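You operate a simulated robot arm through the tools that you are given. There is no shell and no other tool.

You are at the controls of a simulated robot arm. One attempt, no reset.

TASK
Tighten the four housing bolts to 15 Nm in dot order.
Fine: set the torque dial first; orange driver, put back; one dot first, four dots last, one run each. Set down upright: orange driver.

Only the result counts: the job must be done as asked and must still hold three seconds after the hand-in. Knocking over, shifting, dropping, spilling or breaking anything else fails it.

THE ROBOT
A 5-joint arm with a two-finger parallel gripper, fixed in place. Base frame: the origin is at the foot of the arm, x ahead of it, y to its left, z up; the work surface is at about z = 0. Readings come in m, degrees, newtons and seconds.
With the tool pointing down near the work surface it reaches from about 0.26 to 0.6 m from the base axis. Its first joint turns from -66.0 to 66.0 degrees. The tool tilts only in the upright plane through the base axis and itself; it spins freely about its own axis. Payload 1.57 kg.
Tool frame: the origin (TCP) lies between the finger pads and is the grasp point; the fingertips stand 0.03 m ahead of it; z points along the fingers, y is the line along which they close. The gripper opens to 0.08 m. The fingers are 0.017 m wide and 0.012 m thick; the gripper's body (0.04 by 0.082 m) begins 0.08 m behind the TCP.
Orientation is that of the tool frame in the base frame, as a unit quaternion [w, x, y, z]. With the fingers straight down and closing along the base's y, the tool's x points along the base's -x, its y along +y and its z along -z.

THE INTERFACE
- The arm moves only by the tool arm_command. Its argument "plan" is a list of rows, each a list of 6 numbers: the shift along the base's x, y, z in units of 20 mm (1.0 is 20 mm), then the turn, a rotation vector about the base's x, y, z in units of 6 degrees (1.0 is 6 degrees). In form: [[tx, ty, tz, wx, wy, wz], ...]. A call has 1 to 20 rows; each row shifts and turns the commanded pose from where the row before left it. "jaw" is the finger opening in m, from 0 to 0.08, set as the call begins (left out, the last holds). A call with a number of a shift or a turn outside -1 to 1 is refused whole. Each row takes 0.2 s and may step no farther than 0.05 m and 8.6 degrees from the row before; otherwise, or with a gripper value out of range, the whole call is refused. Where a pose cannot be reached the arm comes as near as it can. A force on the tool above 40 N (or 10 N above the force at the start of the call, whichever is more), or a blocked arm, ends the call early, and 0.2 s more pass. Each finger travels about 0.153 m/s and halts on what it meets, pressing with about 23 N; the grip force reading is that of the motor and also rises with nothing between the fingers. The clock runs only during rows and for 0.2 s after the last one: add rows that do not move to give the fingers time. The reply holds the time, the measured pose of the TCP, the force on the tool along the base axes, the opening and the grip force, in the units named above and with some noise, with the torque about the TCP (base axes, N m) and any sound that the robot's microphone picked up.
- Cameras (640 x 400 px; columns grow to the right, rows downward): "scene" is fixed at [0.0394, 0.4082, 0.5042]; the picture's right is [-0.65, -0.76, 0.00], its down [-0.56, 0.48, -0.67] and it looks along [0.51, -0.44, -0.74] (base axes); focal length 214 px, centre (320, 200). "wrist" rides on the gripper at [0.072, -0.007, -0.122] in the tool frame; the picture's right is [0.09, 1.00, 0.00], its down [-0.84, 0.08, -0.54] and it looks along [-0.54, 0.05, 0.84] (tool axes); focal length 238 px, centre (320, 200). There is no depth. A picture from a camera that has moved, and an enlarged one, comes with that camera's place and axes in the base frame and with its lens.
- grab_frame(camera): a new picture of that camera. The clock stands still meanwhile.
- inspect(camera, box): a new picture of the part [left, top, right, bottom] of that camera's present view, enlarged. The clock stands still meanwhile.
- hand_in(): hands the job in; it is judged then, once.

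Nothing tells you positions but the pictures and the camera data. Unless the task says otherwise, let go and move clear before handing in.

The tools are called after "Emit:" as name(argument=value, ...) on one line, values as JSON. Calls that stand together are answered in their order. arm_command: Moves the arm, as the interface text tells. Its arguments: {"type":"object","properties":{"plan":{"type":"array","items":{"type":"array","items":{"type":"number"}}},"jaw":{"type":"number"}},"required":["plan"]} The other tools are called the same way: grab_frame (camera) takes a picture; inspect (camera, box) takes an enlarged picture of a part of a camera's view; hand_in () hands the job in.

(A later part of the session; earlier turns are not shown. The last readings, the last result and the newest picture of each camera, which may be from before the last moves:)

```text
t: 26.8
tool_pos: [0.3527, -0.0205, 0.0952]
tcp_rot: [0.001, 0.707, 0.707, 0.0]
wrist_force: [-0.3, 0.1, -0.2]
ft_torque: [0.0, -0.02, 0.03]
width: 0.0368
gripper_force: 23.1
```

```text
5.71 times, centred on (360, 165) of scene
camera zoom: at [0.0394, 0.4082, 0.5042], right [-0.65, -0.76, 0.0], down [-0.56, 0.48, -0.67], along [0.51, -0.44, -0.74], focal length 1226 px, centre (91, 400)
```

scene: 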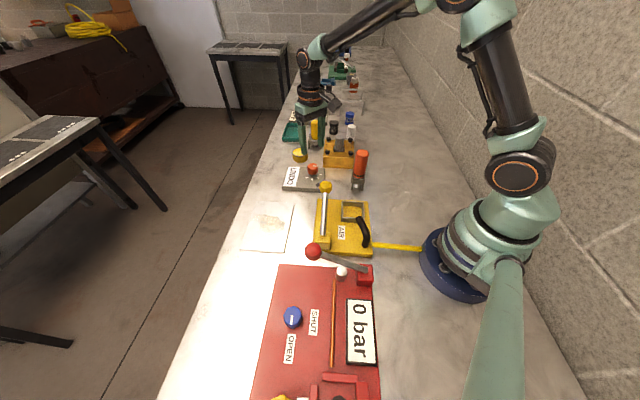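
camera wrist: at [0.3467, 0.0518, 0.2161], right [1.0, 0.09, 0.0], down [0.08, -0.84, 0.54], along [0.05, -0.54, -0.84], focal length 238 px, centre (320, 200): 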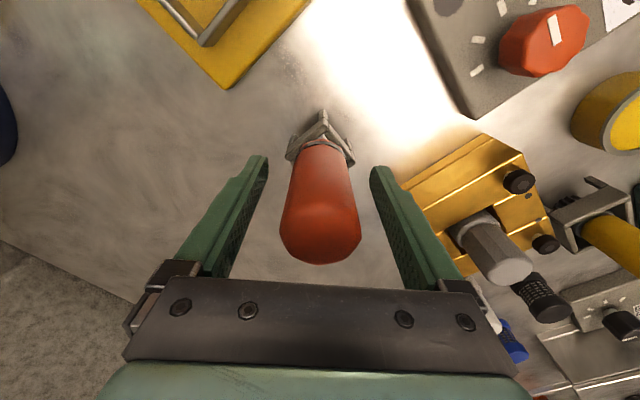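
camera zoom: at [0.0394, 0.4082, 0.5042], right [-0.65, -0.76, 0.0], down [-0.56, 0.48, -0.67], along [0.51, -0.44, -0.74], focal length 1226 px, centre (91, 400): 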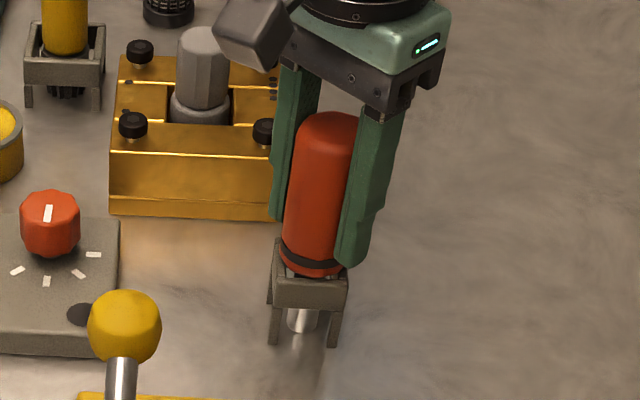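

The handle is held (opening 36.8 mm) with no side load. I'll lift straight up 0.14 m and check that only the driver came along.

Emit:
arm_command(plan=[[0, 0, 0.3, 0, 0, 0], [0, 0, 0.7, 0, 0, 0], [0, 0, 1, 0, 0, 0], [0, 0, 1, 0, 0, 0], [0, 0, 1, 0, 0, 0], [0, 0, 1, 0, 0, 0], [0, 0, 1, 0, 0, 0], [0, 0, 1, 0, 0, 0], [0, 0, 0, 0, 0, 0]])

Emit:
inspect(camera="wrist", box=[240, 90, 400, 270])

Emit:
inspect(camera="scene", box=[320, 80, 400, 200])

```text
t: 28.8
tool_pos: [0.3531, -0.0201, 0.2343]
tcp_rot: [0.0, 0.707, 0.707, 0.0]
wrist_force: [-0.3, -0.6, -4.7]
ft_torque: [0.03, 0.0, 0.04]
width: 0.0367
gripper_force: 22.8
```

```text
2.22 times, centred on (320, 180) of wrist
camera zoom: at [0.3472, 0.0518, 0.357], right [1.0, 0.09, 0.0], down [0.08, -0.84, 0.54], along [0.05, -0.54, -0.84], focal length 530 px, centre (320, 244)
```

zoom: 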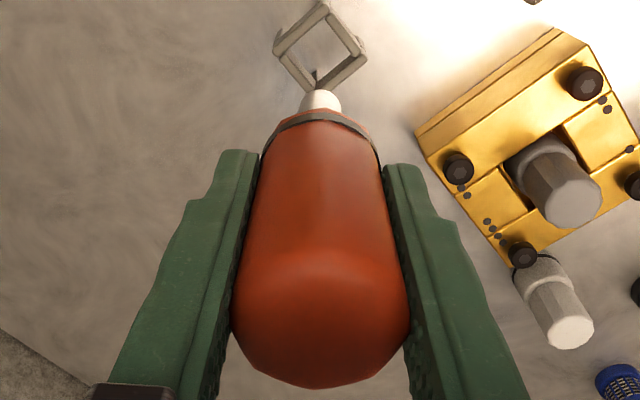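

```text
3.33 times, centred on (360, 140) of scene
camera zoom: at [0.0394, 0.4082, 0.5042], right [-0.65, -0.76, 0.0], down [-0.56, 0.48, -0.67], along [0.51, -0.44, -0.74], focal length 715 px, centre (187, 400)
```

zoom: 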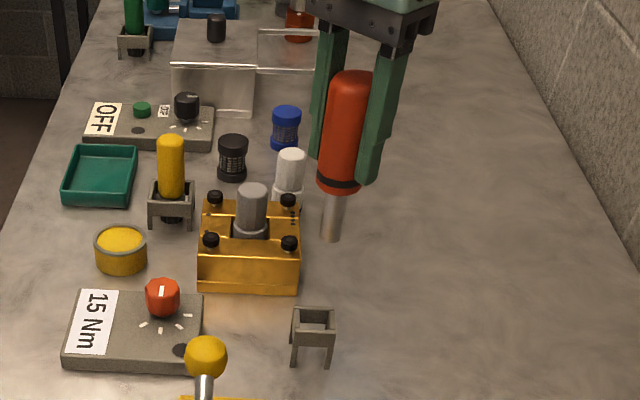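

The driver is out and the stand stayed put. I'll zoom on the socket tip to measure its offset from the TCP before going to the 1-dot bolt.

Emit:
inspect(camera="wrist", box=[290, 105, 350, 155])

Emit:
inspect(camera="scene", box=[345, 90, 385, 155])

```text
8.00 times, centred on (320, 130) of wrist
camera zoom: at [0.3472, 0.0518, 0.357], right [1.0, 0.09, 0.0], down [0.08, -0.84, 0.54], along [0.05, -0.54, -0.84], focal length 1907 px, centre (320, 760)
```

zoom: 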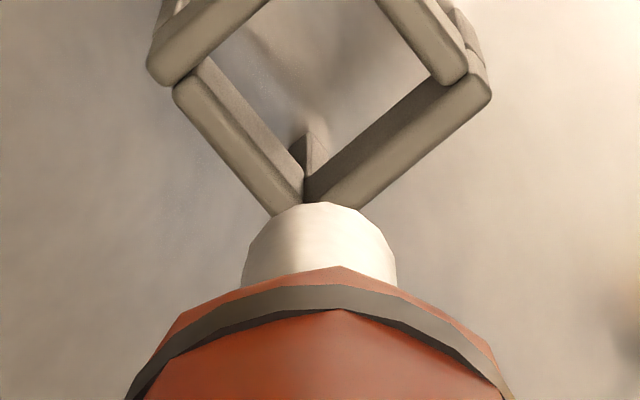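

```text
6.15 times, centred on (365, 122) of scene
camera zoom: at [0.0394, 0.4082, 0.5042], right [-0.65, -0.76, 0.0], down [-0.56, 0.48, -0.67], along [0.51, -0.44, -0.74], focal length 1320 px, centre (43, 677)
```

zoom: 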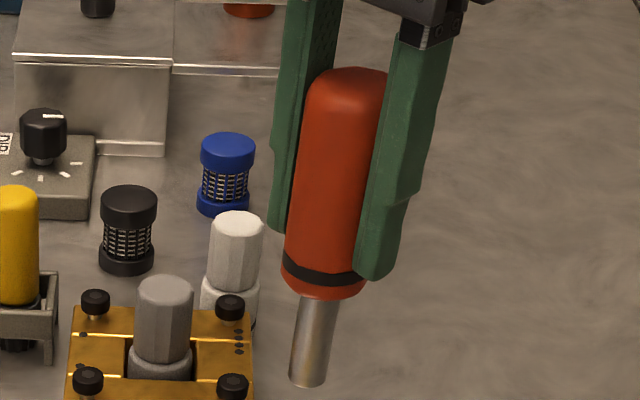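

The tip is about 0.093 m below the TCP and within about 1 mm of the TCP's axis. I'll travel at height to above the 1-dot bolt.

Emit:
arm_command(plan=[[0.938, -0.258, 0, 0, 0, 0], [0.938, -0.258, 0, 0, 0, 0], [0.938, -0.258, 0, 0, 0, 0], [0.938, -0.258, 0, 0, 0, 0], [0.938, -0.258, 0, 0, 0, 0], [0.938, -0.258, 0, 0, 0, 0], [0.938, -0.258, 0, 0, 0, 0], [0.938, -0.258, 0, 0, 0, 0], [0.938, -0.258, 0, 0, 0, 0], [0.938, -0.258, 0, 0, 0, 0], [0.938, -0.258, 0, 0, 0, 0], [0, 0, -1, 0, 0, 0], [0, 0, -1, 0, 0, 0], [0, 0, -1, 0, 0, 0], [0, 0, 0, 0, 0, 0]])

Emit:
inspect(camera="wrist", box=[270, 95, 370, 160])

Emit:
inspect(camera="scene", box=[305, 110, 365, 170])

```text
t: 32.0
tool_pos: [0.5578, -0.0778, 0.1756]
tcp_rot: [0.0, 0.707, 0.707, 0.0]
wrist_force: [0.3, 0.2, -5.0]
ft_torque: [-0.01, 0.0, -0.01]
width: 0.0364
gripper_force: 22.9
```

```text
6.15 times, centred on (320, 128) of wrist
camera zoom: at [0.553, -0.0065, 0.2964], right [1.0, 0.09, 0.0], down [0.08, -0.84, 0.54], along [0.05, -0.54, -0.84], focal length 1467 px, centre (320, 646)
```

zoom: 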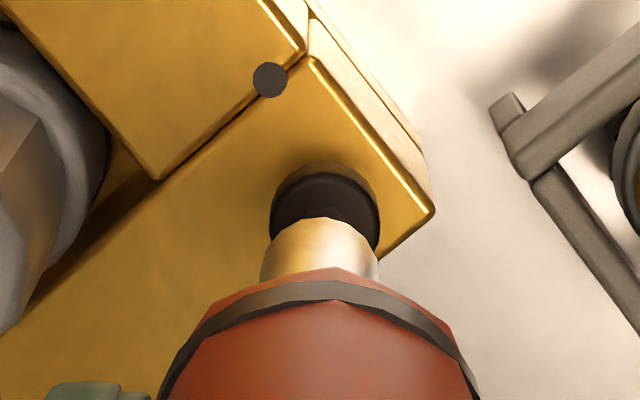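

```text
6.67 times, centred on (335, 140) of scene
camera zoom: at [0.0394, 0.4082, 0.5042], right [-0.65, -0.76, 0.0], down [-0.56, 0.48, -0.67], along [0.51, -0.44, -0.74], focal length 1430 px, centre (220, 600)
```

zoom: 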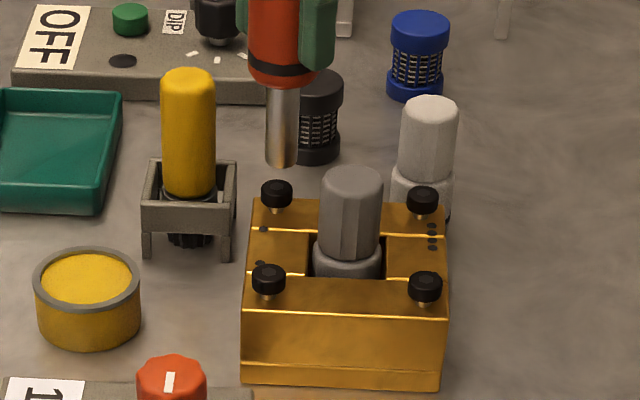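

The tip hovers about 18 mm above the 1-dot bolt. It looks about 1–2.5 mm off (too far −y, slightly −x), so I'll zoom in to measure it better.

Emit:
inspect(camera="wrist", box=[300, 115, 340, 145])

Emit:
inspect(camera="scene", box=[320, 120, 340, 145])

```text
13.33 times, centred on (320, 130) of wrist
camera zoom: at [0.553, -0.0065, 0.2964], right [1.0, 0.09, 0.0], down [0.08, -0.84, 0.54], along [0.05, -0.54, -0.84], focal length 3178 px, centre (320, 1133)
```

zoom: 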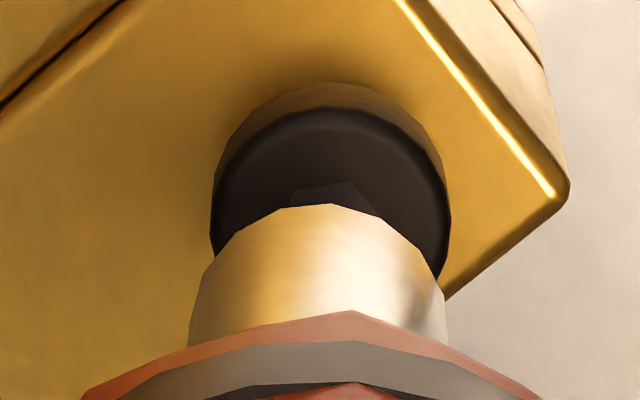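

```text
16.00 times, centred on (330, 132) of scene
camera zoom: at [0.0394, 0.4082, 0.5042], right [-0.65, -0.76, 0.0], down [-0.56, 0.48, -0.67], along [0.51, -0.44, -0.74], focal length 3432 px, centre (160, 1280)
```

zoom: 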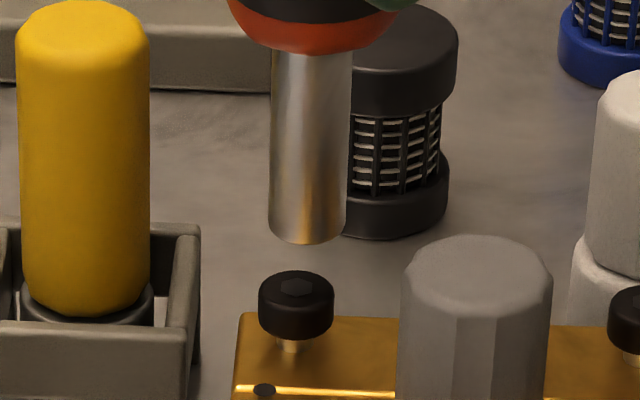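

Both cameras agree the tip is off by about (-0.6, -2.0) mm from the bolt. I'll correct that and descend 12 mm to a few mm above the head, then check again.

Emit:
arm_command(plan=[[0.03, 0.1, 0, 0, 0, 0], [0, 0, -0.3, 0, 0, 0], [0, 0, -0.3, 0, 0, 0], [0, 0, 0, 0, 0, 0]])

Emit:
inspect(camera="wrist", box=[300, 115, 340, 145])

Emit:
inspect(camera="scene", box=[320, 120, 340, 145])

```text
t: 33.0
tool_pos: [0.5594, -0.0764, 0.1626]
tcp_rot: [0.0, 0.707, 0.707, 0.0]
wrist_force: [0.0, 0.6, -4.8]
ft_torque: [-0.02, -0.01, 0.01]
width: 0.0367
gripper_force: 22.6
```

```text
13.33 times, centred on (320, 130) of wrist
camera zoom: at [0.5538, -0.0037, 0.2844], right [1.0, 0.09, 0.0], down [0.08, -0.84, 0.54], along [0.05, -0.54, -0.84], focal length 3178 px, centre (320, 1133)
```

zoom: 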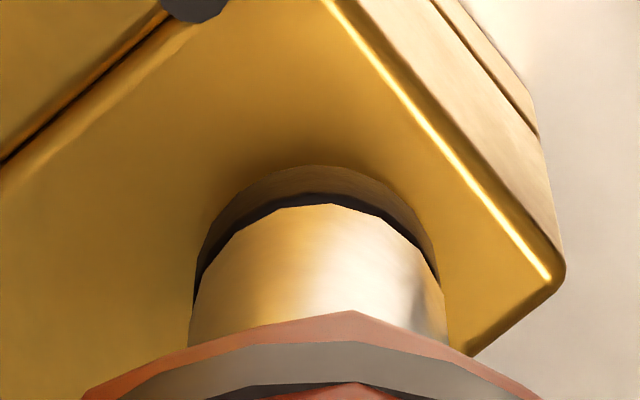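

```text
16.00 times, centred on (330, 132) of scene
camera zoom: at [0.0394, 0.4082, 0.5042], right [-0.65, -0.76, 0.0], down [-0.56, 0.48, -0.67], along [0.51, -0.44, -0.74], focal length 3432 px, centre (160, 1280)
```

zoom: 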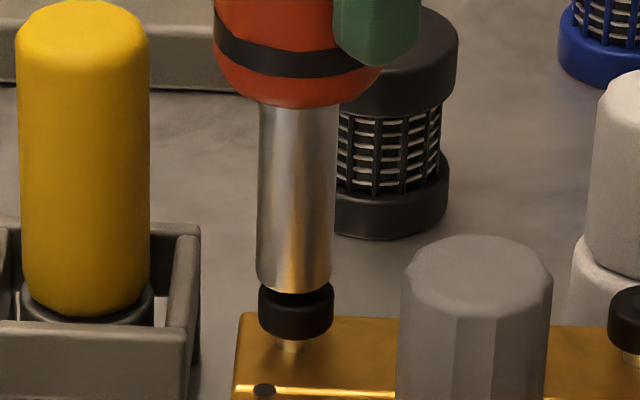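

Now the tip is within about 0.7 mm of the bolt axis, roughly 4–6 mm above the head. I'll trim and lower slowly until contact, watching force and sound.

Emit:
arm_command(plan=[[-0.015, -0.03, 0, 0, 0, 0], [0, 0, -0.05, 0, 0, 0], [0, 0, -0.05, 0, 0, 0], [0, 0, -0.05, 0, 0, 0], [0, 0, -0.05, 0, 0, 0]])

Emit:
inspect(camera="scene", box=[320, 120, 340, 145])

```text
t: 34.2
tool_pos: [0.5596, -0.0765, 0.1584]
tcp_rot: [0.0, 0.708, 0.707, 0.0]
wrist_force: [-0.3, -0.1, -3.4]
ft_torque: [-0.03, 0.01, -0.02]
width: 0.0366
gripper_force: 22.9
```

```text
16.00 times, centred on (330, 132) of scene
camera zoom: at [0.0394, 0.4082, 0.5042], right [-0.65, -0.76, 0.0], down [-0.56, 0.48, -0.67], along [0.51, -0.44, -0.74], focal length 3432 px, centre (160, 1280)
```

zoom: 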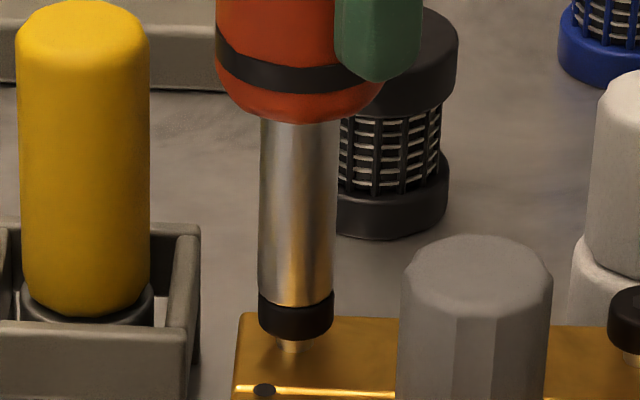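

The tip is aligned and practically touching the head. I'll press down in 1 mm steps.

Emit:
arm_command(plan=[[0, 0, -0.05, 0, 0, 0], [0, 0, -0.05, 0, 0, 0]])

```text
t: 34.8
tool_pos: [0.5606, -0.0766, 0.1579]
tcp_rot: [0.0, 0.707, 0.707, 0.0]
wrist_force: [-2.0, 0.4, 0.3]
ft_torque: [0.02, 0.15, 0.0]
width: 0.0366
gripper_force: 22.6
```

Contact has begun: vertical force went from -4.8 to +0.3 N. I'll press a bit more and watch for a run.

Emit:
arm_command(plan=[[0, 0, -0.05, 0, 0, 0], [0, 0, 0, 0, 0, 0]])

Emit:
inspect(camera="scene", box=[320, 120, 340, 145])

```text
t: 35.4
tool_pos: [0.5613, -0.0764, 0.1568]
tcp_rot: [0.0, 0.706, 0.708, 0.001]
wrist_force: [-1.4, 2.0, 4.4]
ft_torque: [0.22, 0.19, 0.0]
width: 0.0369
gripper_force: 23.1
```

```text
16.00 times, centred on (330, 132) of scene
camera zoom: at [0.0394, 0.4082, 0.5042], right [-0.65, -0.76, 0.0], down [-0.56, 0.48, -0.67], along [0.51, -0.44, -0.74], focal length 3432 px, centre (160, 1280)
```

zoom: 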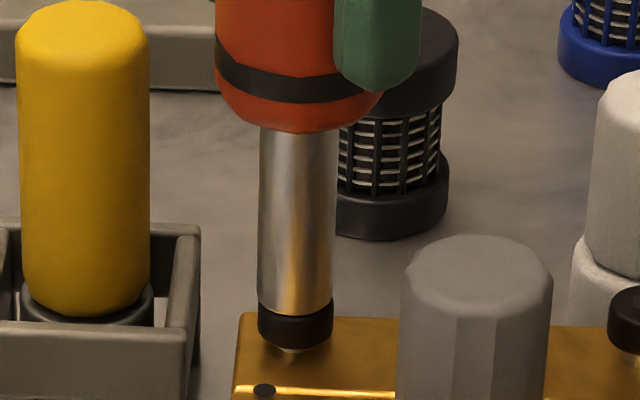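

The bolt head has gone down about 2 mm with the driver on it, so it appears to be running in. I'll hold and observe, with no sound reported yet.

Emit:
arm_command(plan=[[0, 0, 0, 0, 0, 0], [0, 0, 0, 0, 0, 0], [0, 0, 0, 0, 0, 0], [0, 0, 0, 0, 0, 0]])

Emit:
inspect(camera="scene", box=[320, 120, 340, 145])

```text
t: 36.4
tool_pos: [0.5604, -0.0772, 0.1567]
tcp_rot: [0.0, 0.707, 0.707, 0.0]
wrist_force: [0.5, -0.6, -4.8]
ft_torque: [0.0, 0.01, -0.01]
width: 0.0369
gripper_force: 23.2
```

```text
16.00 times, centred on (330, 132) of scene
camera zoom: at [0.0394, 0.4082, 0.5042], right [-0.65, -0.76, 0.0], down [-0.56, 0.48, -0.67], along [0.51, -0.44, -0.74], focal length 3432 px, centre (160, 1280)
```

zoom: 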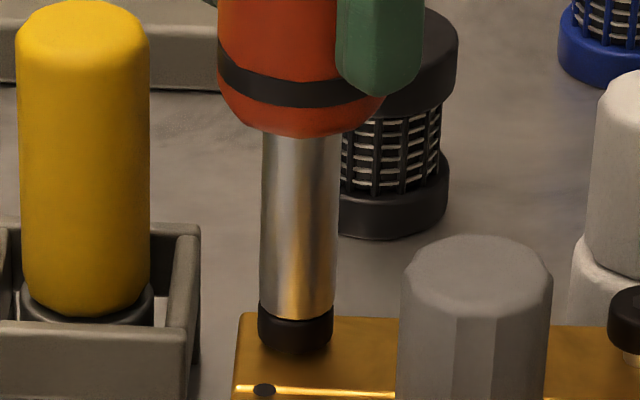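

The bolt has sunk about 4 mm and the contact force has relaxed to zero, so it runs in under the driver. I'll follow it down immediately to keep pressure until it seats or clicks.

Emit:
arm_command(plan=[[0, 0, -0.05, 0, 0, 0], [0, 0, -0.05, 0, 0, 0]])

```text
t: 37.0
tool_pos: [0.5604, -0.0764, 0.1541]
tcp_rot: [0.0, 0.707, 0.707, 0.001]
wrist_force: [-2.8, -0.3, 4.3]
ft_torque: [0.04, 0.27, 0.0]
width: 0.0367
gripper_force: 23.3
```

Pressure is back (about 9 N net). I'll keep following in small steps.

Emit:
arm_command(plan=[[0, 0, -0.05, 0, 0, 0], [0, 0, 0, 0, 0, 0]])

Emit:
inspect(camera="scene", box=[320, 120, 340, 145])

```text
t: 37.6
tool_pos: [0.5605, -0.0765, 0.155]
tcp_rot: [0.001, 0.707, 0.707, 0.0]
wrist_force: [-4.9, -0.6, 12.2]
ft_torque: [-0.04, 0.49, -0.01]
width: 0.0364
gripper_force: 23.0
```

```text
16.00 times, centred on (330, 132) of scene
camera zoom: at [0.0393, 0.4083, 0.5042], right [-0.65, -0.76, 0.0], down [-0.56, 0.48, -0.67], along [0.51, -0.44, -0.74], focal length 3432 px, centre (160, 1280)
```

zoom: 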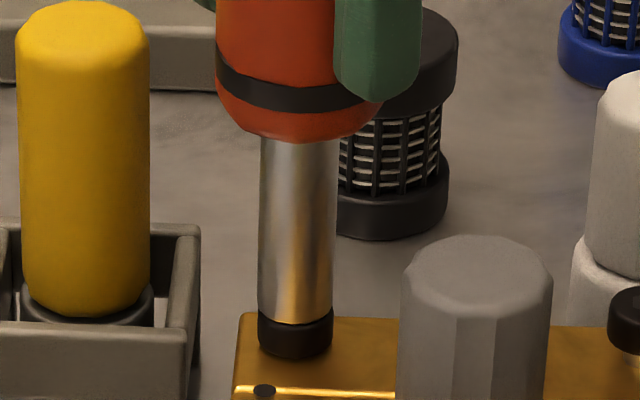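

Force rises faster now (17 N net), so the bolt seems near seated. I'll check the torque box for a lamp or reading, and look at the head from the wrist.

Emit:
inspect(camera="scene", box=[270, 110, 370, 200])

Emit:
inspect(camera="wrist", box=[290, 100, 350, 150])

```text
4.44 times, centred on (320, 155) of scene
camera zoom: at [0.0393, 0.4083, 0.5042], right [-0.65, -0.76, 0.0], down [-0.56, 0.48, -0.67], along [0.51, -0.44, -0.74], focal length 953 px, centre (320, 400)
```

zoom: 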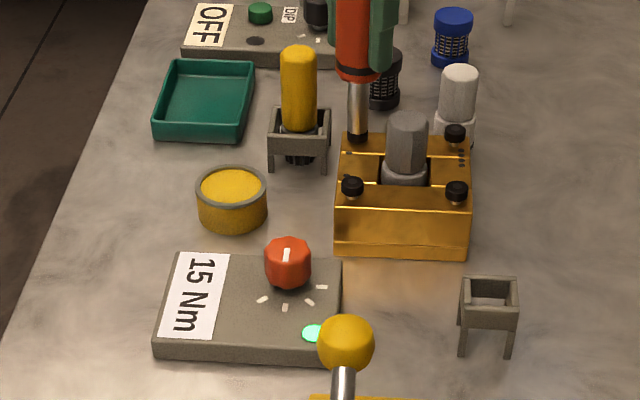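

```text
8.00 times, centred on (320, 125) of wrist
camera zoom: at [0.5538, -0.0047, 0.2758], right [1.0, 0.09, 0.0], down [0.08, -0.84, 0.54], along [0.05, -0.54, -0.84], focal length 1907 px, centre (320, 800)
```

zoom: 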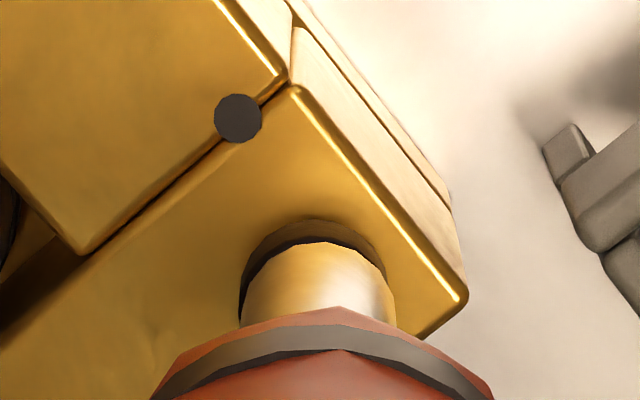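

The lamp on the torque box has lit green. I'll hold briefly to see whether it means running or torque reached.

Emit:
arm_command(plan=[[0, 0, 0, 0, 0, 0]])

Emit:
inspect(camera="scene", box=[270, 110, 370, 200])

Emit:
inspect(camera="scene", box=[320, 120, 340, 145])

```text
t: 38.0
tool_pos: [0.5609, -0.0772, 0.1541]
tcp_rot: [0.0, 0.707, 0.707, 0.001]
wrist_force: [-3.8, -0.3, 14.4]
ft_torque: [-0.04, 0.39, 0.04]
width: 0.0366
gripper_force: 22.8
```

```text
4.44 times, centred on (320, 155) of scene
camera zoom: at [0.0393, 0.4083, 0.5042], right [-0.65, -0.76, 0.0], down [-0.56, 0.48, -0.67], along [0.51, -0.44, -0.74], focal length 953 px, centre (320, 400)
```

zoom: 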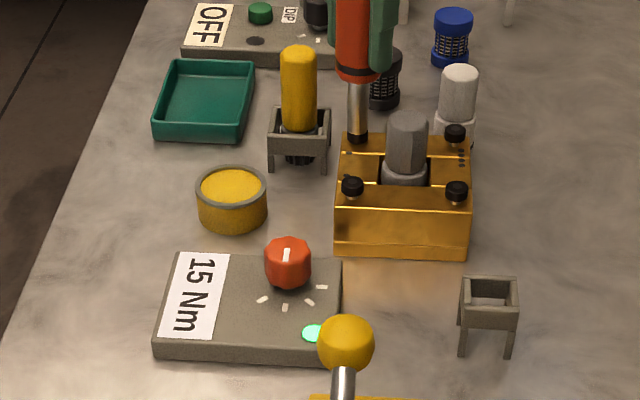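

```text
16.00 times, centred on (330, 132) of scene
camera zoom: at [0.0393, 0.4083, 0.5042], right [-0.65, -0.76, 0.0], down [-0.56, 0.48, -0.67], along [0.51, -0.44, -0.74], focal length 3432 px, centre (160, 1280)
```

zoom: 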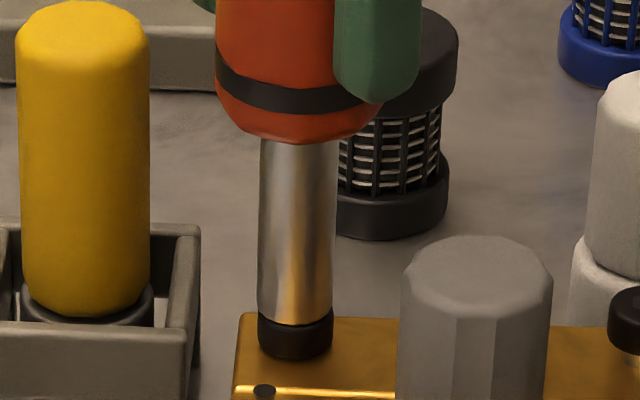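

The lamp stays green and the head no longer moves, which suggests torque reached. I'll hold one more second to be sure nothing changes.

Emit:
arm_command(plan=[[0, 0, 0, 0, 0, 0], [0, 0, 0, 0, 0, 0], [0, 0, 0, 0, 0, 0], [0, 0, 0, 0, 0, 0]])

Emit:
inspect(camera="scene", box=[270, 110, 370, 200])

Emit:
inspect(camera="wrist", box=[300, 110, 340, 145])

```text
t: 39.0
tool_pos: [0.561, -0.0765, 0.1528]
tcp_rot: [0.001, 0.707, 0.707, 0.001]
wrist_force: [-0.6, -0.8, 14.8]
ft_torque: [-0.08, 0.06, 0.0]
width: 0.0364
gripper_force: 22.9
```

```text
4.44 times, centred on (320, 155) of scene
camera zoom: at [0.0393, 0.4083, 0.5042], right [-0.65, -0.76, 0.0], down [-0.56, 0.48, -0.67], along [0.51, -0.44, -0.74], focal length 953 px, centre (320, 400)
```

zoom: 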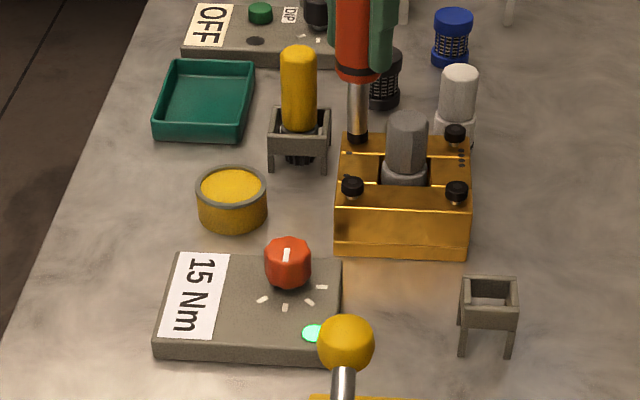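

```text
11.43 times, centred on (320, 128) of wrist
camera zoom: at [0.5539, -0.0046, 0.2754], right [1.0, 0.09, 0.0], down [0.08, -0.84, 0.54], along [0.05, -0.54, -0.84], focal length 2724 px, centre (320, 1029)
```

zoom: 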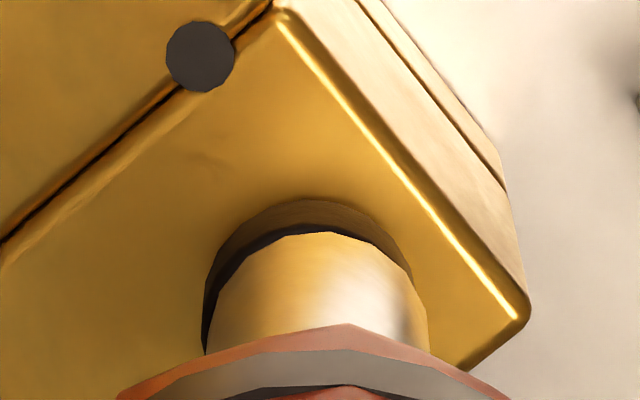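

Everything is stable with the lamp green, so I take bolt 1 as done. I'll lift off 12 mm and see what the lamp does.

Emit:
arm_command(plan=[[0, 0, 0.2, 0, 0, 0], [0, 0, 0.5, 0, 0, 0], [0, 0, 0, 0, 0, 0]])

Emit:
inspect(camera="scene", box=[270, 110, 370, 200])

Emit:
inspect(camera="scene", box=[320, 115, 360, 155])

```text
t: 39.8
tool_pos: [0.5604, -0.0773, 0.1682]
tcp_rot: [-0.001, 0.708, 0.707, -0.001]
wrist_force: [-0.2, -0.8, -5.1]
ft_torque: [0.01, -0.02, 0.02]
width: 0.0366
gripper_force: 23.1
```

```text
4.44 times, centred on (320, 155) of scene
camera zoom: at [0.0394, 0.4082, 0.5042], right [-0.65, -0.76, 0.0], down [-0.56, 0.48, -0.67], along [0.51, -0.44, -0.74], focal length 953 px, centre (320, 400)
```

zoom: 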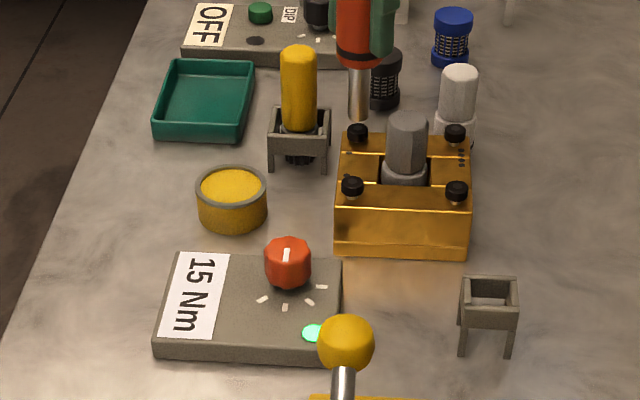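

```text
10.00 times, centred on (340, 135) of scene
camera zoom: at [0.0394, 0.4082, 0.5042], right [-0.65, -0.76, 0.0], down [-0.56, 0.48, -0.67], along [0.51, -0.44, -0.74], focal length 2145 px, centre (120, 850)
```

zoom: 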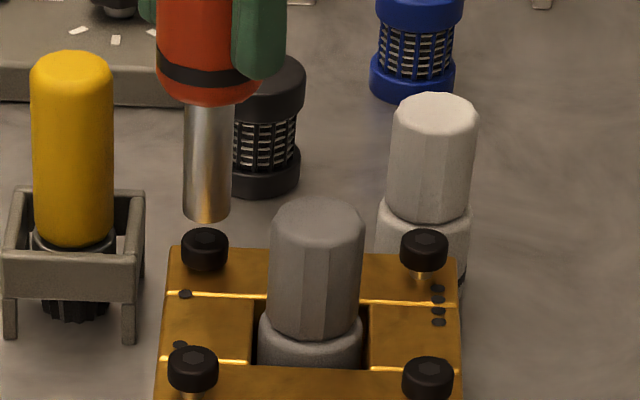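

Bolt 1 is seated and the lamp stayed green after lifting, so it signals a good run. I'll raise over the centre post, travel to the 2-dot bolt, and hover about 12 mm above it.

Emit:
arm_command(plan=[[0, 0, 0.9, 0, 0, 0], [0, 0, 0.9, 0, 0, 0], [0, 0, 0.7, 0, 0, 0], [-0.968, 0.003, 0, 0, 0, 0], [-0.968, 0.003, 0, 0, 0, 0], [-0.968, 0.003, 0, 0, 0, 0], [-0.968, 0.003, 0, 0, 0, 0], [-0.968, 0.003, 0, 0, 0, 0], [-0.968, 0.003, 0, 0, 0, 0], [0, 0, -0.8, 0, 0, 0], [0, 0, -0.8, 0, 0, 0], [0, 0, -0.8, 0, 0, 0], [0, 0, 0, 0, 0, 0]])

Emit:
inspect(camera="wrist", box=[290, 100, 350, 150])

Emit:
inspect(camera="scene", box=[340, 125, 380, 165])

```text
t: 42.6
tool_pos: [0.4446, -0.0766, 0.1677]
tcp_rot: [0.0, 0.707, 0.708, 0.0]
wrist_force: [-0.2, -0.2, -4.2]
ft_torque: [-0.01, 0.01, -0.03]
width: 0.0368
gripper_force: 23.0
```

```text
8.00 times, centred on (320, 125) of wrist
camera zoom: at [0.4378, -0.0041, 0.2906], right [1.0, 0.09, 0.0], down [0.08, -0.84, 0.54], along [0.05, -0.54, -0.84], focal length 1907 px, centre (320, 800)
```

zoom: 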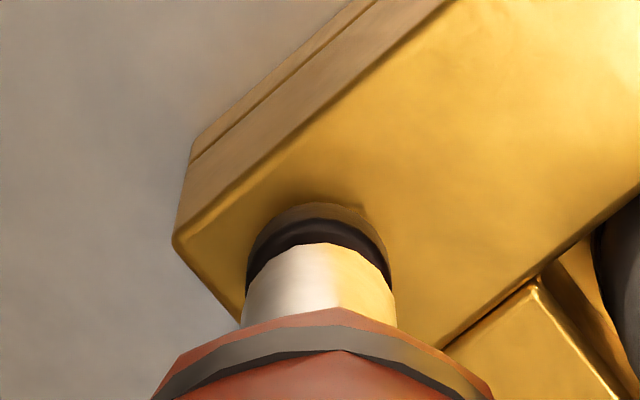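

```text
10.00 times, centred on (360, 145) of scene
camera zoom: at [0.0394, 0.4082, 0.5042], right [-0.65, -0.76, 0.0], down [-0.56, 0.48, -0.67], along [0.51, -0.44, -0.74], focal length 2145 px, centre (-80, 750)
```

zoom: 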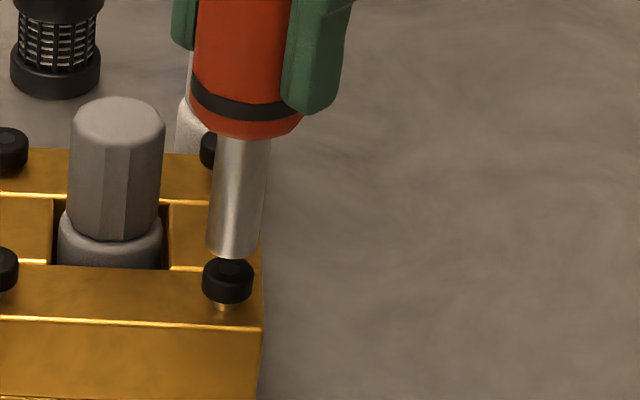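

The tip is centred on bolt 2 within about 0.5 mm. I'll descend to near contact.

Emit:
arm_command(plan=[[-0.005, -0.015, -0.2, 0, 0, 0], [0, 0, -0.2, 0, 0, 0], [0, 0, -0.1, 0, 0, 0]])

Emit:
inspect(camera="scene", box=[340, 125, 380, 165])

```text
t: 43.4
tool_pos: [0.4446, -0.0769, 0.1598]
tcp_rot: [0.0, 0.707, 0.707, 0.0]
wrist_force: [-0.1, 0.3, -3.4]
ft_torque: [0.04, 0.05, 0.04]
width: 0.0367
gripper_force: 22.7
```

```text
10.00 times, centred on (360, 145) of scene
camera zoom: at [0.0394, 0.4082, 0.5042], right [-0.65, -0.76, 0.0], down [-0.56, 0.48, -0.67], along [0.51, -0.44, -0.74], focal length 2145 px, centre (-80, 750)
```

zoom: 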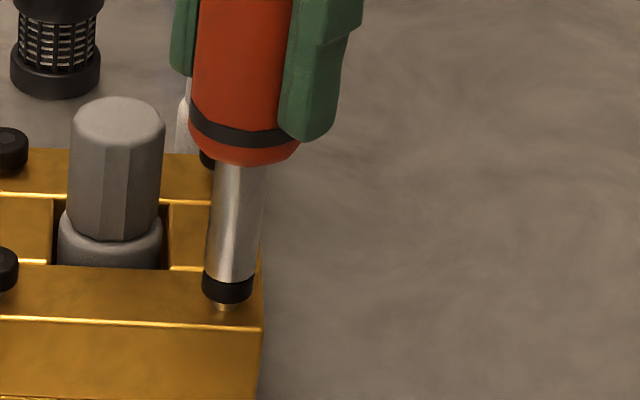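

The tip is on the head and aligned. I'll press in steadily now, following the bolt down.

Emit:
arm_command(plan=[[0, 0, -0.05, 0, 0, 0], [0, 0, -0.05, 0, 0, 0], [0, 0, -0.05, 0, 0, 0]])

Emit:
inspect(camera="scene", box=[270, 110, 370, 200])

```text
t: 44.2
tool_pos: [0.4442, -0.0772, 0.157]
tcp_rot: [0.0, 0.707, 0.707, 0.0]
wrist_force: [-2.7, -0.2, 4.7]
ft_torque: [-0.03, 0.24, -0.01]
width: 0.0364
gripper_force: 22.8
```

```text
4.44 times, centred on (320, 155) of scene
camera zoom: at [0.0394, 0.4082, 0.5042], right [-0.65, -0.76, 0.0], down [-0.56, 0.48, -0.67], along [0.51, -0.44, -0.74], focal length 953 px, centre (320, 400)
```

zoom: 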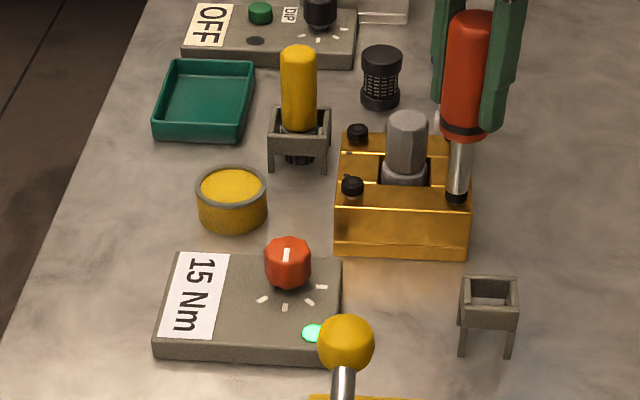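

Net push is about 9 N; I'll keep following the bolt as it sinks.

Emit:
arm_command(plan=[[0, 0, -0.05, 0, 0, 0], [0, 0, 0, 0, 0, 0]])

Emit:
inspect(camera="scene", box=[340, 125, 380, 165])

Emit:
inspect(camera="scene", box=[270, 110, 370, 200])

```text
t: 44.8
tool_pos: [0.443, -0.0767, 0.1557]
tcp_rot: [0.0, 0.707, 0.707, 0.001]
wrist_force: [-4.3, -1.5, 7.9]
ft_torque: [-0.13, 0.29, 0.04]
width: 0.0368
gripper_force: 23.0
```

```text
10.00 times, centred on (360, 145) of scene
camera zoom: at [0.0394, 0.4082, 0.5042], right [-0.65, -0.76, 0.0], down [-0.56, 0.48, -0.67], along [0.51, -0.44, -0.74], focal length 2145 px, centre (-80, 750)
```

zoom: 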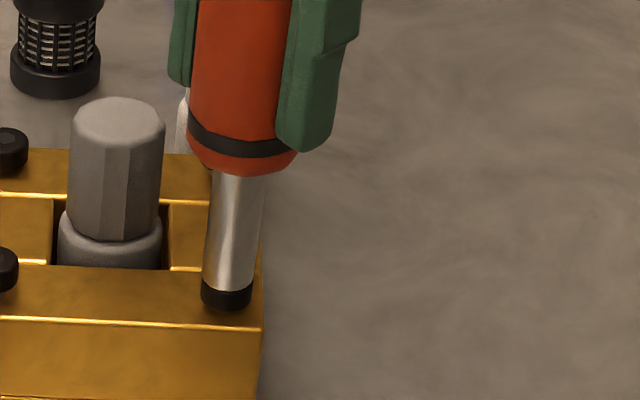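

```text
4.44 times, centred on (320, 155) of scene
camera zoom: at [0.0394, 0.4082, 0.5042], right [-0.65, -0.76, 0.0], down [-0.56, 0.48, -0.67], along [0.51, -0.44, -0.74], focal length 953 px, centre (320, 400)
```

zoom: 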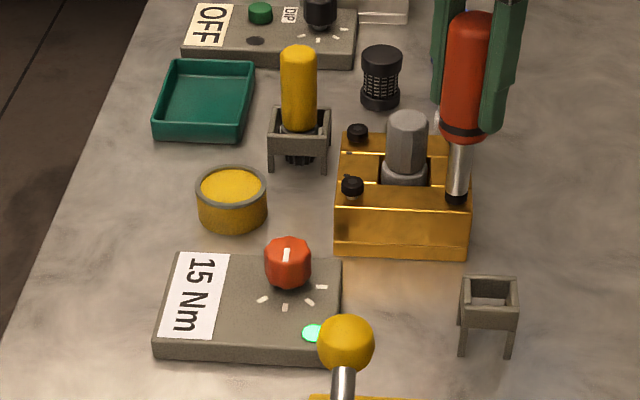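

The head is sinking and the shank is no longer visible. I'll hold with pressure and recheck.

Emit:
arm_command(plan=[[0, 0, 0, 0, 0, 0], [0, 0, 0, 0, 0, 0]])

Emit:
inspect(camera="scene", box=[340, 125, 380, 165])

```text
t: 45.4
tool_pos: [0.4443, -0.0769, 0.1556]
tcp_rot: [0.0, 0.707, 0.707, 0.001]
wrist_force: [0.8, -2.2, 1.1]
ft_torque: [-0.13, -0.04, 0.0]
width: 0.0364
gripper_force: 23.0
```

```text
10.00 times, centred on (360, 145) of scene
camera zoom: at [0.0394, 0.4082, 0.5042], right [-0.65, -0.76, 0.0], down [-0.56, 0.48, -0.67], along [0.51, -0.44, -0.74], focal length 2145 px, centre (-80, 750)
```

zoom: 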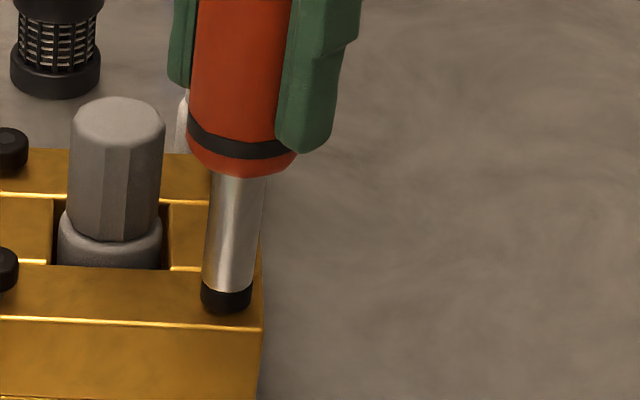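

Force is relaxing as the bolt runs down, so I'll follow by 1 mm and hold, then another 1 mm.

Emit:
arm_command(plan=[[0, 0, -0.05, 0, 0, 0], [0, 0, 0, 0, 0, 0], [0, 0, -0.05, 0, 0, 0], [0, 0, 0, 0, 0, 0]])

Emit:
inspect(camera="scene", box=[340, 125, 380, 165])

Emit:
inspect(camera="scene", box=[270, 110, 370, 200])

```text
t: 46.4
tool_pos: [0.4443, -0.077, 0.1536]
tcp_rot: [0.002, 0.707, 0.707, 0.001]
wrist_force: [-4.3, 1.8, 14.6]
ft_torque: [0.11, 0.29, 0.01]
width: 0.0365
gripper_force: 22.8
```

```text
10.00 times, centred on (360, 145) of scene
camera zoom: at [0.0393, 0.4083, 0.5042], right [-0.65, -0.76, 0.0], down [-0.56, 0.48, -0.67], along [0.51, -0.44, -0.74], focal length 2145 px, centre (-80, 750)
```

zoom: 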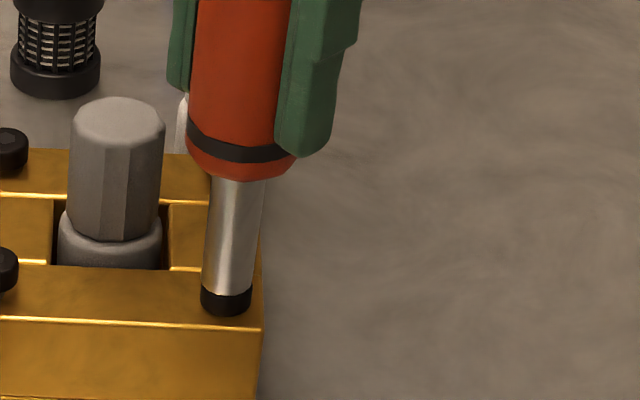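

```text
4.44 times, centred on (320, 155) of scene
camera zoom: at [0.0393, 0.4083, 0.5042], right [-0.65, -0.76, 0.0], down [-0.56, 0.48, -0.67], along [0.51, -0.44, -0.74], focal length 953 px, centre (320, 400)
```

zoom: 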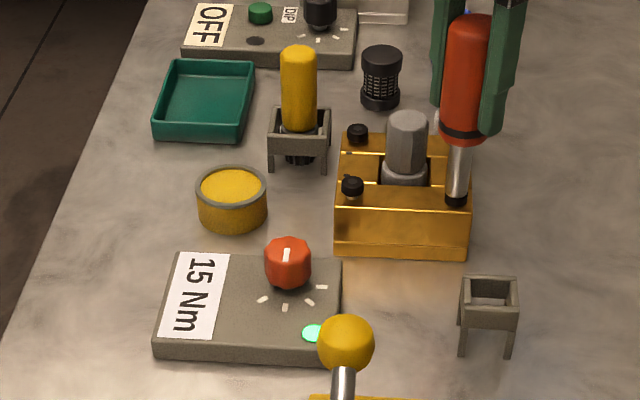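

Net push is about 19 N and the head matches bolt 1's seated state. I'll hold a second to make sure the run has completed.

Emit:
arm_command(plan=[[0, 0, 0, 0, 0, 0], [0, 0, 0, 0, 0, 0], [0, 0, 0, 0, 0, 0], [0, 0, 0, 0, 0, 0], [0, 0, 0, 0, 0, 0], [0, 0, 0, 0, 0, 0]])

Emit:
inspect(camera="scene", box=[340, 125, 380, 165])

Emit:
inspect(camera="scene", box=[280, 160, 340, 200])

```text
t: 47.8
tool_pos: [0.444, -0.0766, 0.1536]
tcp_rot: [0.0, 0.707, 0.707, 0.001]
wrist_force: [-1.2, 1.6, 15.3]
ft_torque: [0.06, 0.1, -0.03]
width: 0.0365
gripper_force: 22.9
```

```text
10.00 times, centred on (360, 145) of scene
camera zoom: at [0.0393, 0.4083, 0.5042], right [-0.65, -0.76, 0.0], down [-0.56, 0.48, -0.67], along [0.51, -0.44, -0.74], focal length 2145 px, centre (-80, 750)
```

zoom: 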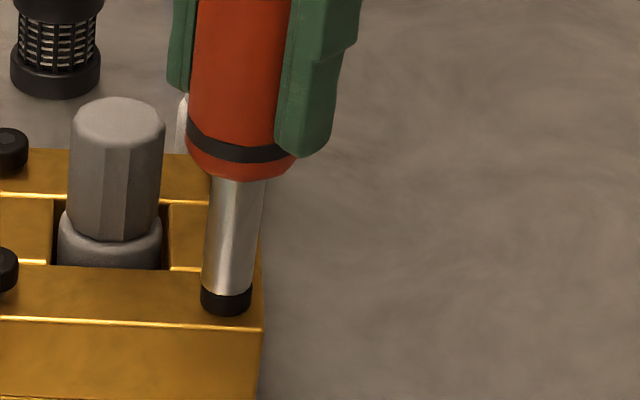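

```text
10.00 times, centred on (310, 180) of scene
camera zoom: at [0.0393, 0.4083, 0.5042], right [-0.65, -0.76, 0.0], down [-0.56, 0.48, -0.67], along [0.51, -0.44, -0.74], focal length 2145 px, centre (420, 400)
```

zoom: 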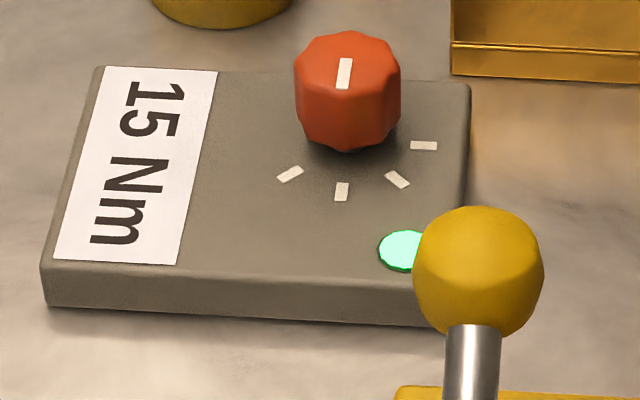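

Bolt 2 is seated and steady with a green lamp. Lifting off and moving to the 3-dot bolt.

Emit:
arm_command(plan=[[0, 0, 0.2, 0, 0, 0], [0, 0, 0.6, 0, 0, 0], [0, 0, 0.8, 0, 0, 0], [0.97, 0.97, 0, 0, 0, 0], [0.97, 0.97, 0, 0, 0, 0], [0.97, 0.97, 0, 0, 0, 0], [0, 0, -0.4, 0, 0, 0], [0, 0, -0.4, 0, 0, 0], [0, 0, 0, 0, 0, 0]])

Emit:
inspect(camera="wrist", box=[290, 100, 350, 150])

Emit:
inspect(camera="scene", box=[315, 130, 365, 170])

```text
t: 49.8
tool_pos: [0.5017, -0.0178, 0.1699]
tcp_rot: [0.0, 0.707, 0.707, 0.0]
wrist_force: [0.2, 0.1, -3.7]
ft_torque: [-0.04, -0.01, 0.0]
width: 0.0366
gripper_force: 23.4
```

```text
8.00 times, centred on (320, 125) of wrist
camera zoom: at [0.496, 0.0545, 0.2905], right [1.0, 0.09, 0.0], down [0.08, -0.84, 0.54], along [0.05, -0.54, -0.84], focal length 1907 px, centre (320, 800)
```

zoom: 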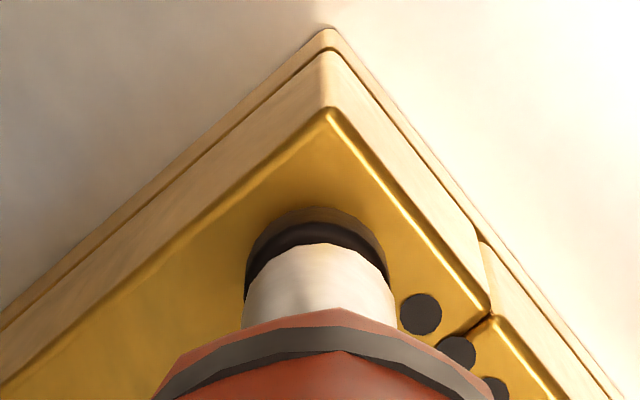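

```text
10.00 times, centred on (340, 150) of scene
camera zoom: at [0.0394, 0.4082, 0.5042], right [-0.65, -0.76, 0.0], down [-0.56, 0.48, -0.67], along [0.51, -0.44, -0.74], focal length 2145 px, centre (120, 700)
```

zoom: 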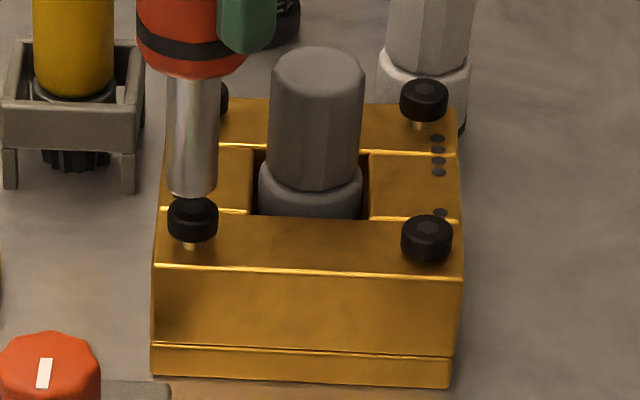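

Bolt 2 is seated and now I'm above the 3-dot bolt, about 0.8 mm too far in +y. I'll trim and descend to near contact.

Emit:
arm_command(plan=[[-0.015, -0.04, -0.2, 0, 0, 0], [0, 0, -0.2, 0, 0, 0], [0, 0, -0.1, 0, 0, 0]])

Emit:
inspect(camera="scene", box=[320, 130, 350, 160])

Emit:
inspect(camera="wrist", box=[290, 100, 350, 150])

```text
t: 50.6
tool_pos: [0.5015, -0.0193, 0.1593]
tcp_rot: [0.0, 0.707, 0.707, 0.0]
wrist_force: [-0.3, 0.5, -3.8]
ft_torque: [-0.05, -0.01, 0.02]
width: 0.0367
gripper_force: 22.7
```

```text
13.33 times, centred on (335, 145) of scene
camera zoom: at [0.0394, 0.4082, 0.5042], right [-0.65, -0.76, 0.0], down [-0.56, 0.48, -0.67], along [0.51, -0.44, -0.74], focal length 2860 px, centre (120, 933)
```

zoom: 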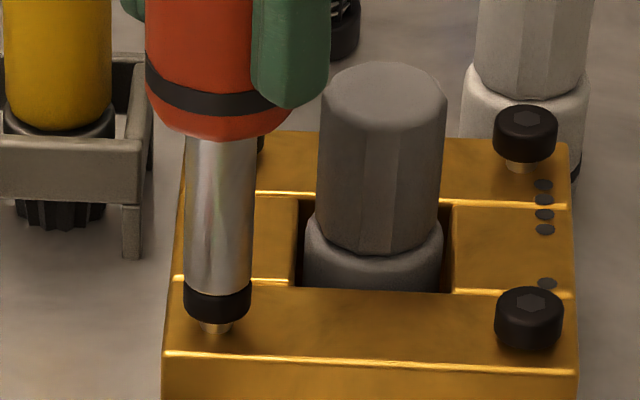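

```text
8.00 times, centred on (320, 125) of wrist
camera zoom: at [0.4955, 0.0536, 0.2807], right [1.0, 0.09, 0.0], down [0.08, -0.84, 0.54], along [0.05, -0.54, -0.84], focal length 1907 px, centre (320, 800)
```

zoom: 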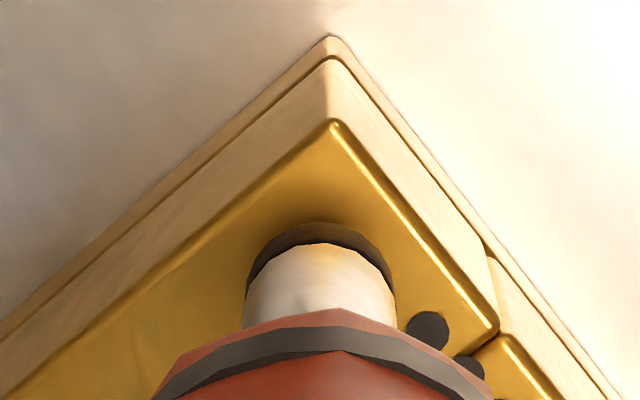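

Aligned within half a millimetre. I'll run the same press-and-follow sequence on bolt 3.

Emit:
arm_command(plan=[[0, 0, -0.05, 0, 0, 0], [0, 0, -0.05, 0, 0, 0], [0, 0, -0.05, 0, 0, 0], [0, 0, -0.05, 0, 0, 0], [0, 0, 0, 0, 0, 0], [0, 0, 0, 0, 0, 0]])

Emit:
inspect(camera="scene", box=[320, 130, 350, 160])

Emit:
inspect(camera="scene", box=[280, 160, 340, 200])

```text
t: 52.0
tool_pos: [0.5026, -0.019, 0.1573]
tcp_rot: [0.001, 0.707, 0.707, 0.001]
wrist_force: [1.2, 1.0, 6.3]
ft_torque: [0.08, -0.03, -0.01]
width: 0.0367
gripper_force: 22.7
```

```text
13.33 times, centred on (335, 145) of scene
camera zoom: at [0.0394, 0.4082, 0.5042], right [-0.65, -0.76, 0.0], down [-0.56, 0.48, -0.67], along [0.51, -0.44, -0.74], focal length 2860 px, centre (120, 933)
```

zoom: 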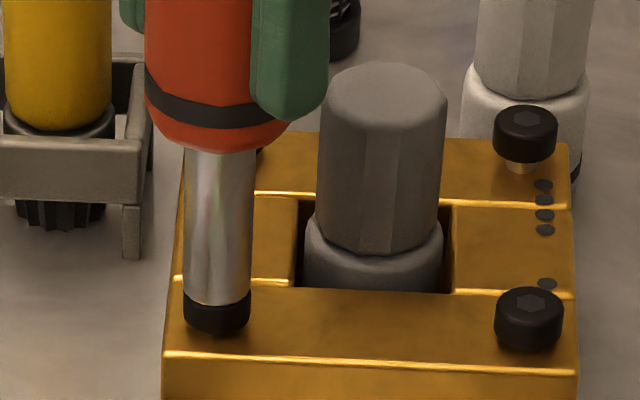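

```text
10.00 times, centred on (310, 180) of scene
camera zoom: at [0.0394, 0.4082, 0.5042], right [-0.65, -0.76, 0.0], down [-0.56, 0.48, -0.67], along [0.51, -0.44, -0.74], focal length 2145 px, centre (420, 400)
```

zoom: 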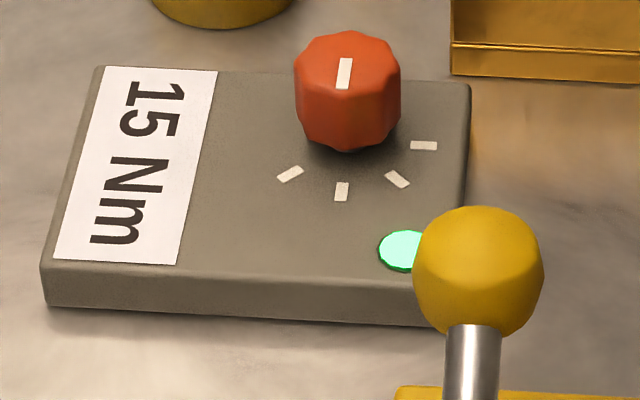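

Bolt 3 is running down under the driver with pressure maintained. I'll continue following it to the same depth as the others.

Emit:
arm_command(plan=[[0, 0, -0.05, 0, 0, 0], [0, 0, 0, 0, 0, 0], [0, 0, -0.05, 0, 0, 0], [0, 0, 0, 0, 0, 0], [0, 0, 0, 0, 0, 0], [0, 0, 0, 0, 0, 0]])

Emit:
inspect(camera="scene", box=[320, 130, 350, 160])

```text
t: 53.4
tool_pos: [0.5021, -0.0186, 0.1532]
tcp_rot: [0.001, 0.708, 0.707, 0.0]
wrist_force: [0.7, 0.0, 14.9]
ft_torque: [0.02, -0.07, -0.03]
width: 0.0367
gripper_force: 23.1
```

```text
13.33 times, centred on (335, 145) of scene
camera zoom: at [0.0393, 0.4082, 0.5042], right [-0.65, -0.76, 0.0], down [-0.56, 0.48, -0.67], along [0.51, -0.44, -0.74], focal length 2860 px, centre (120, 933)
```

zoom: 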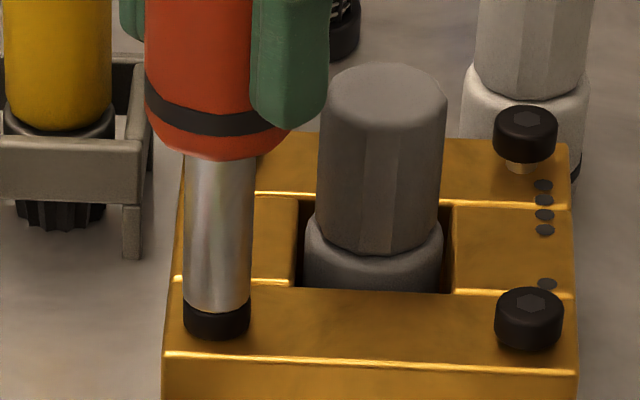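

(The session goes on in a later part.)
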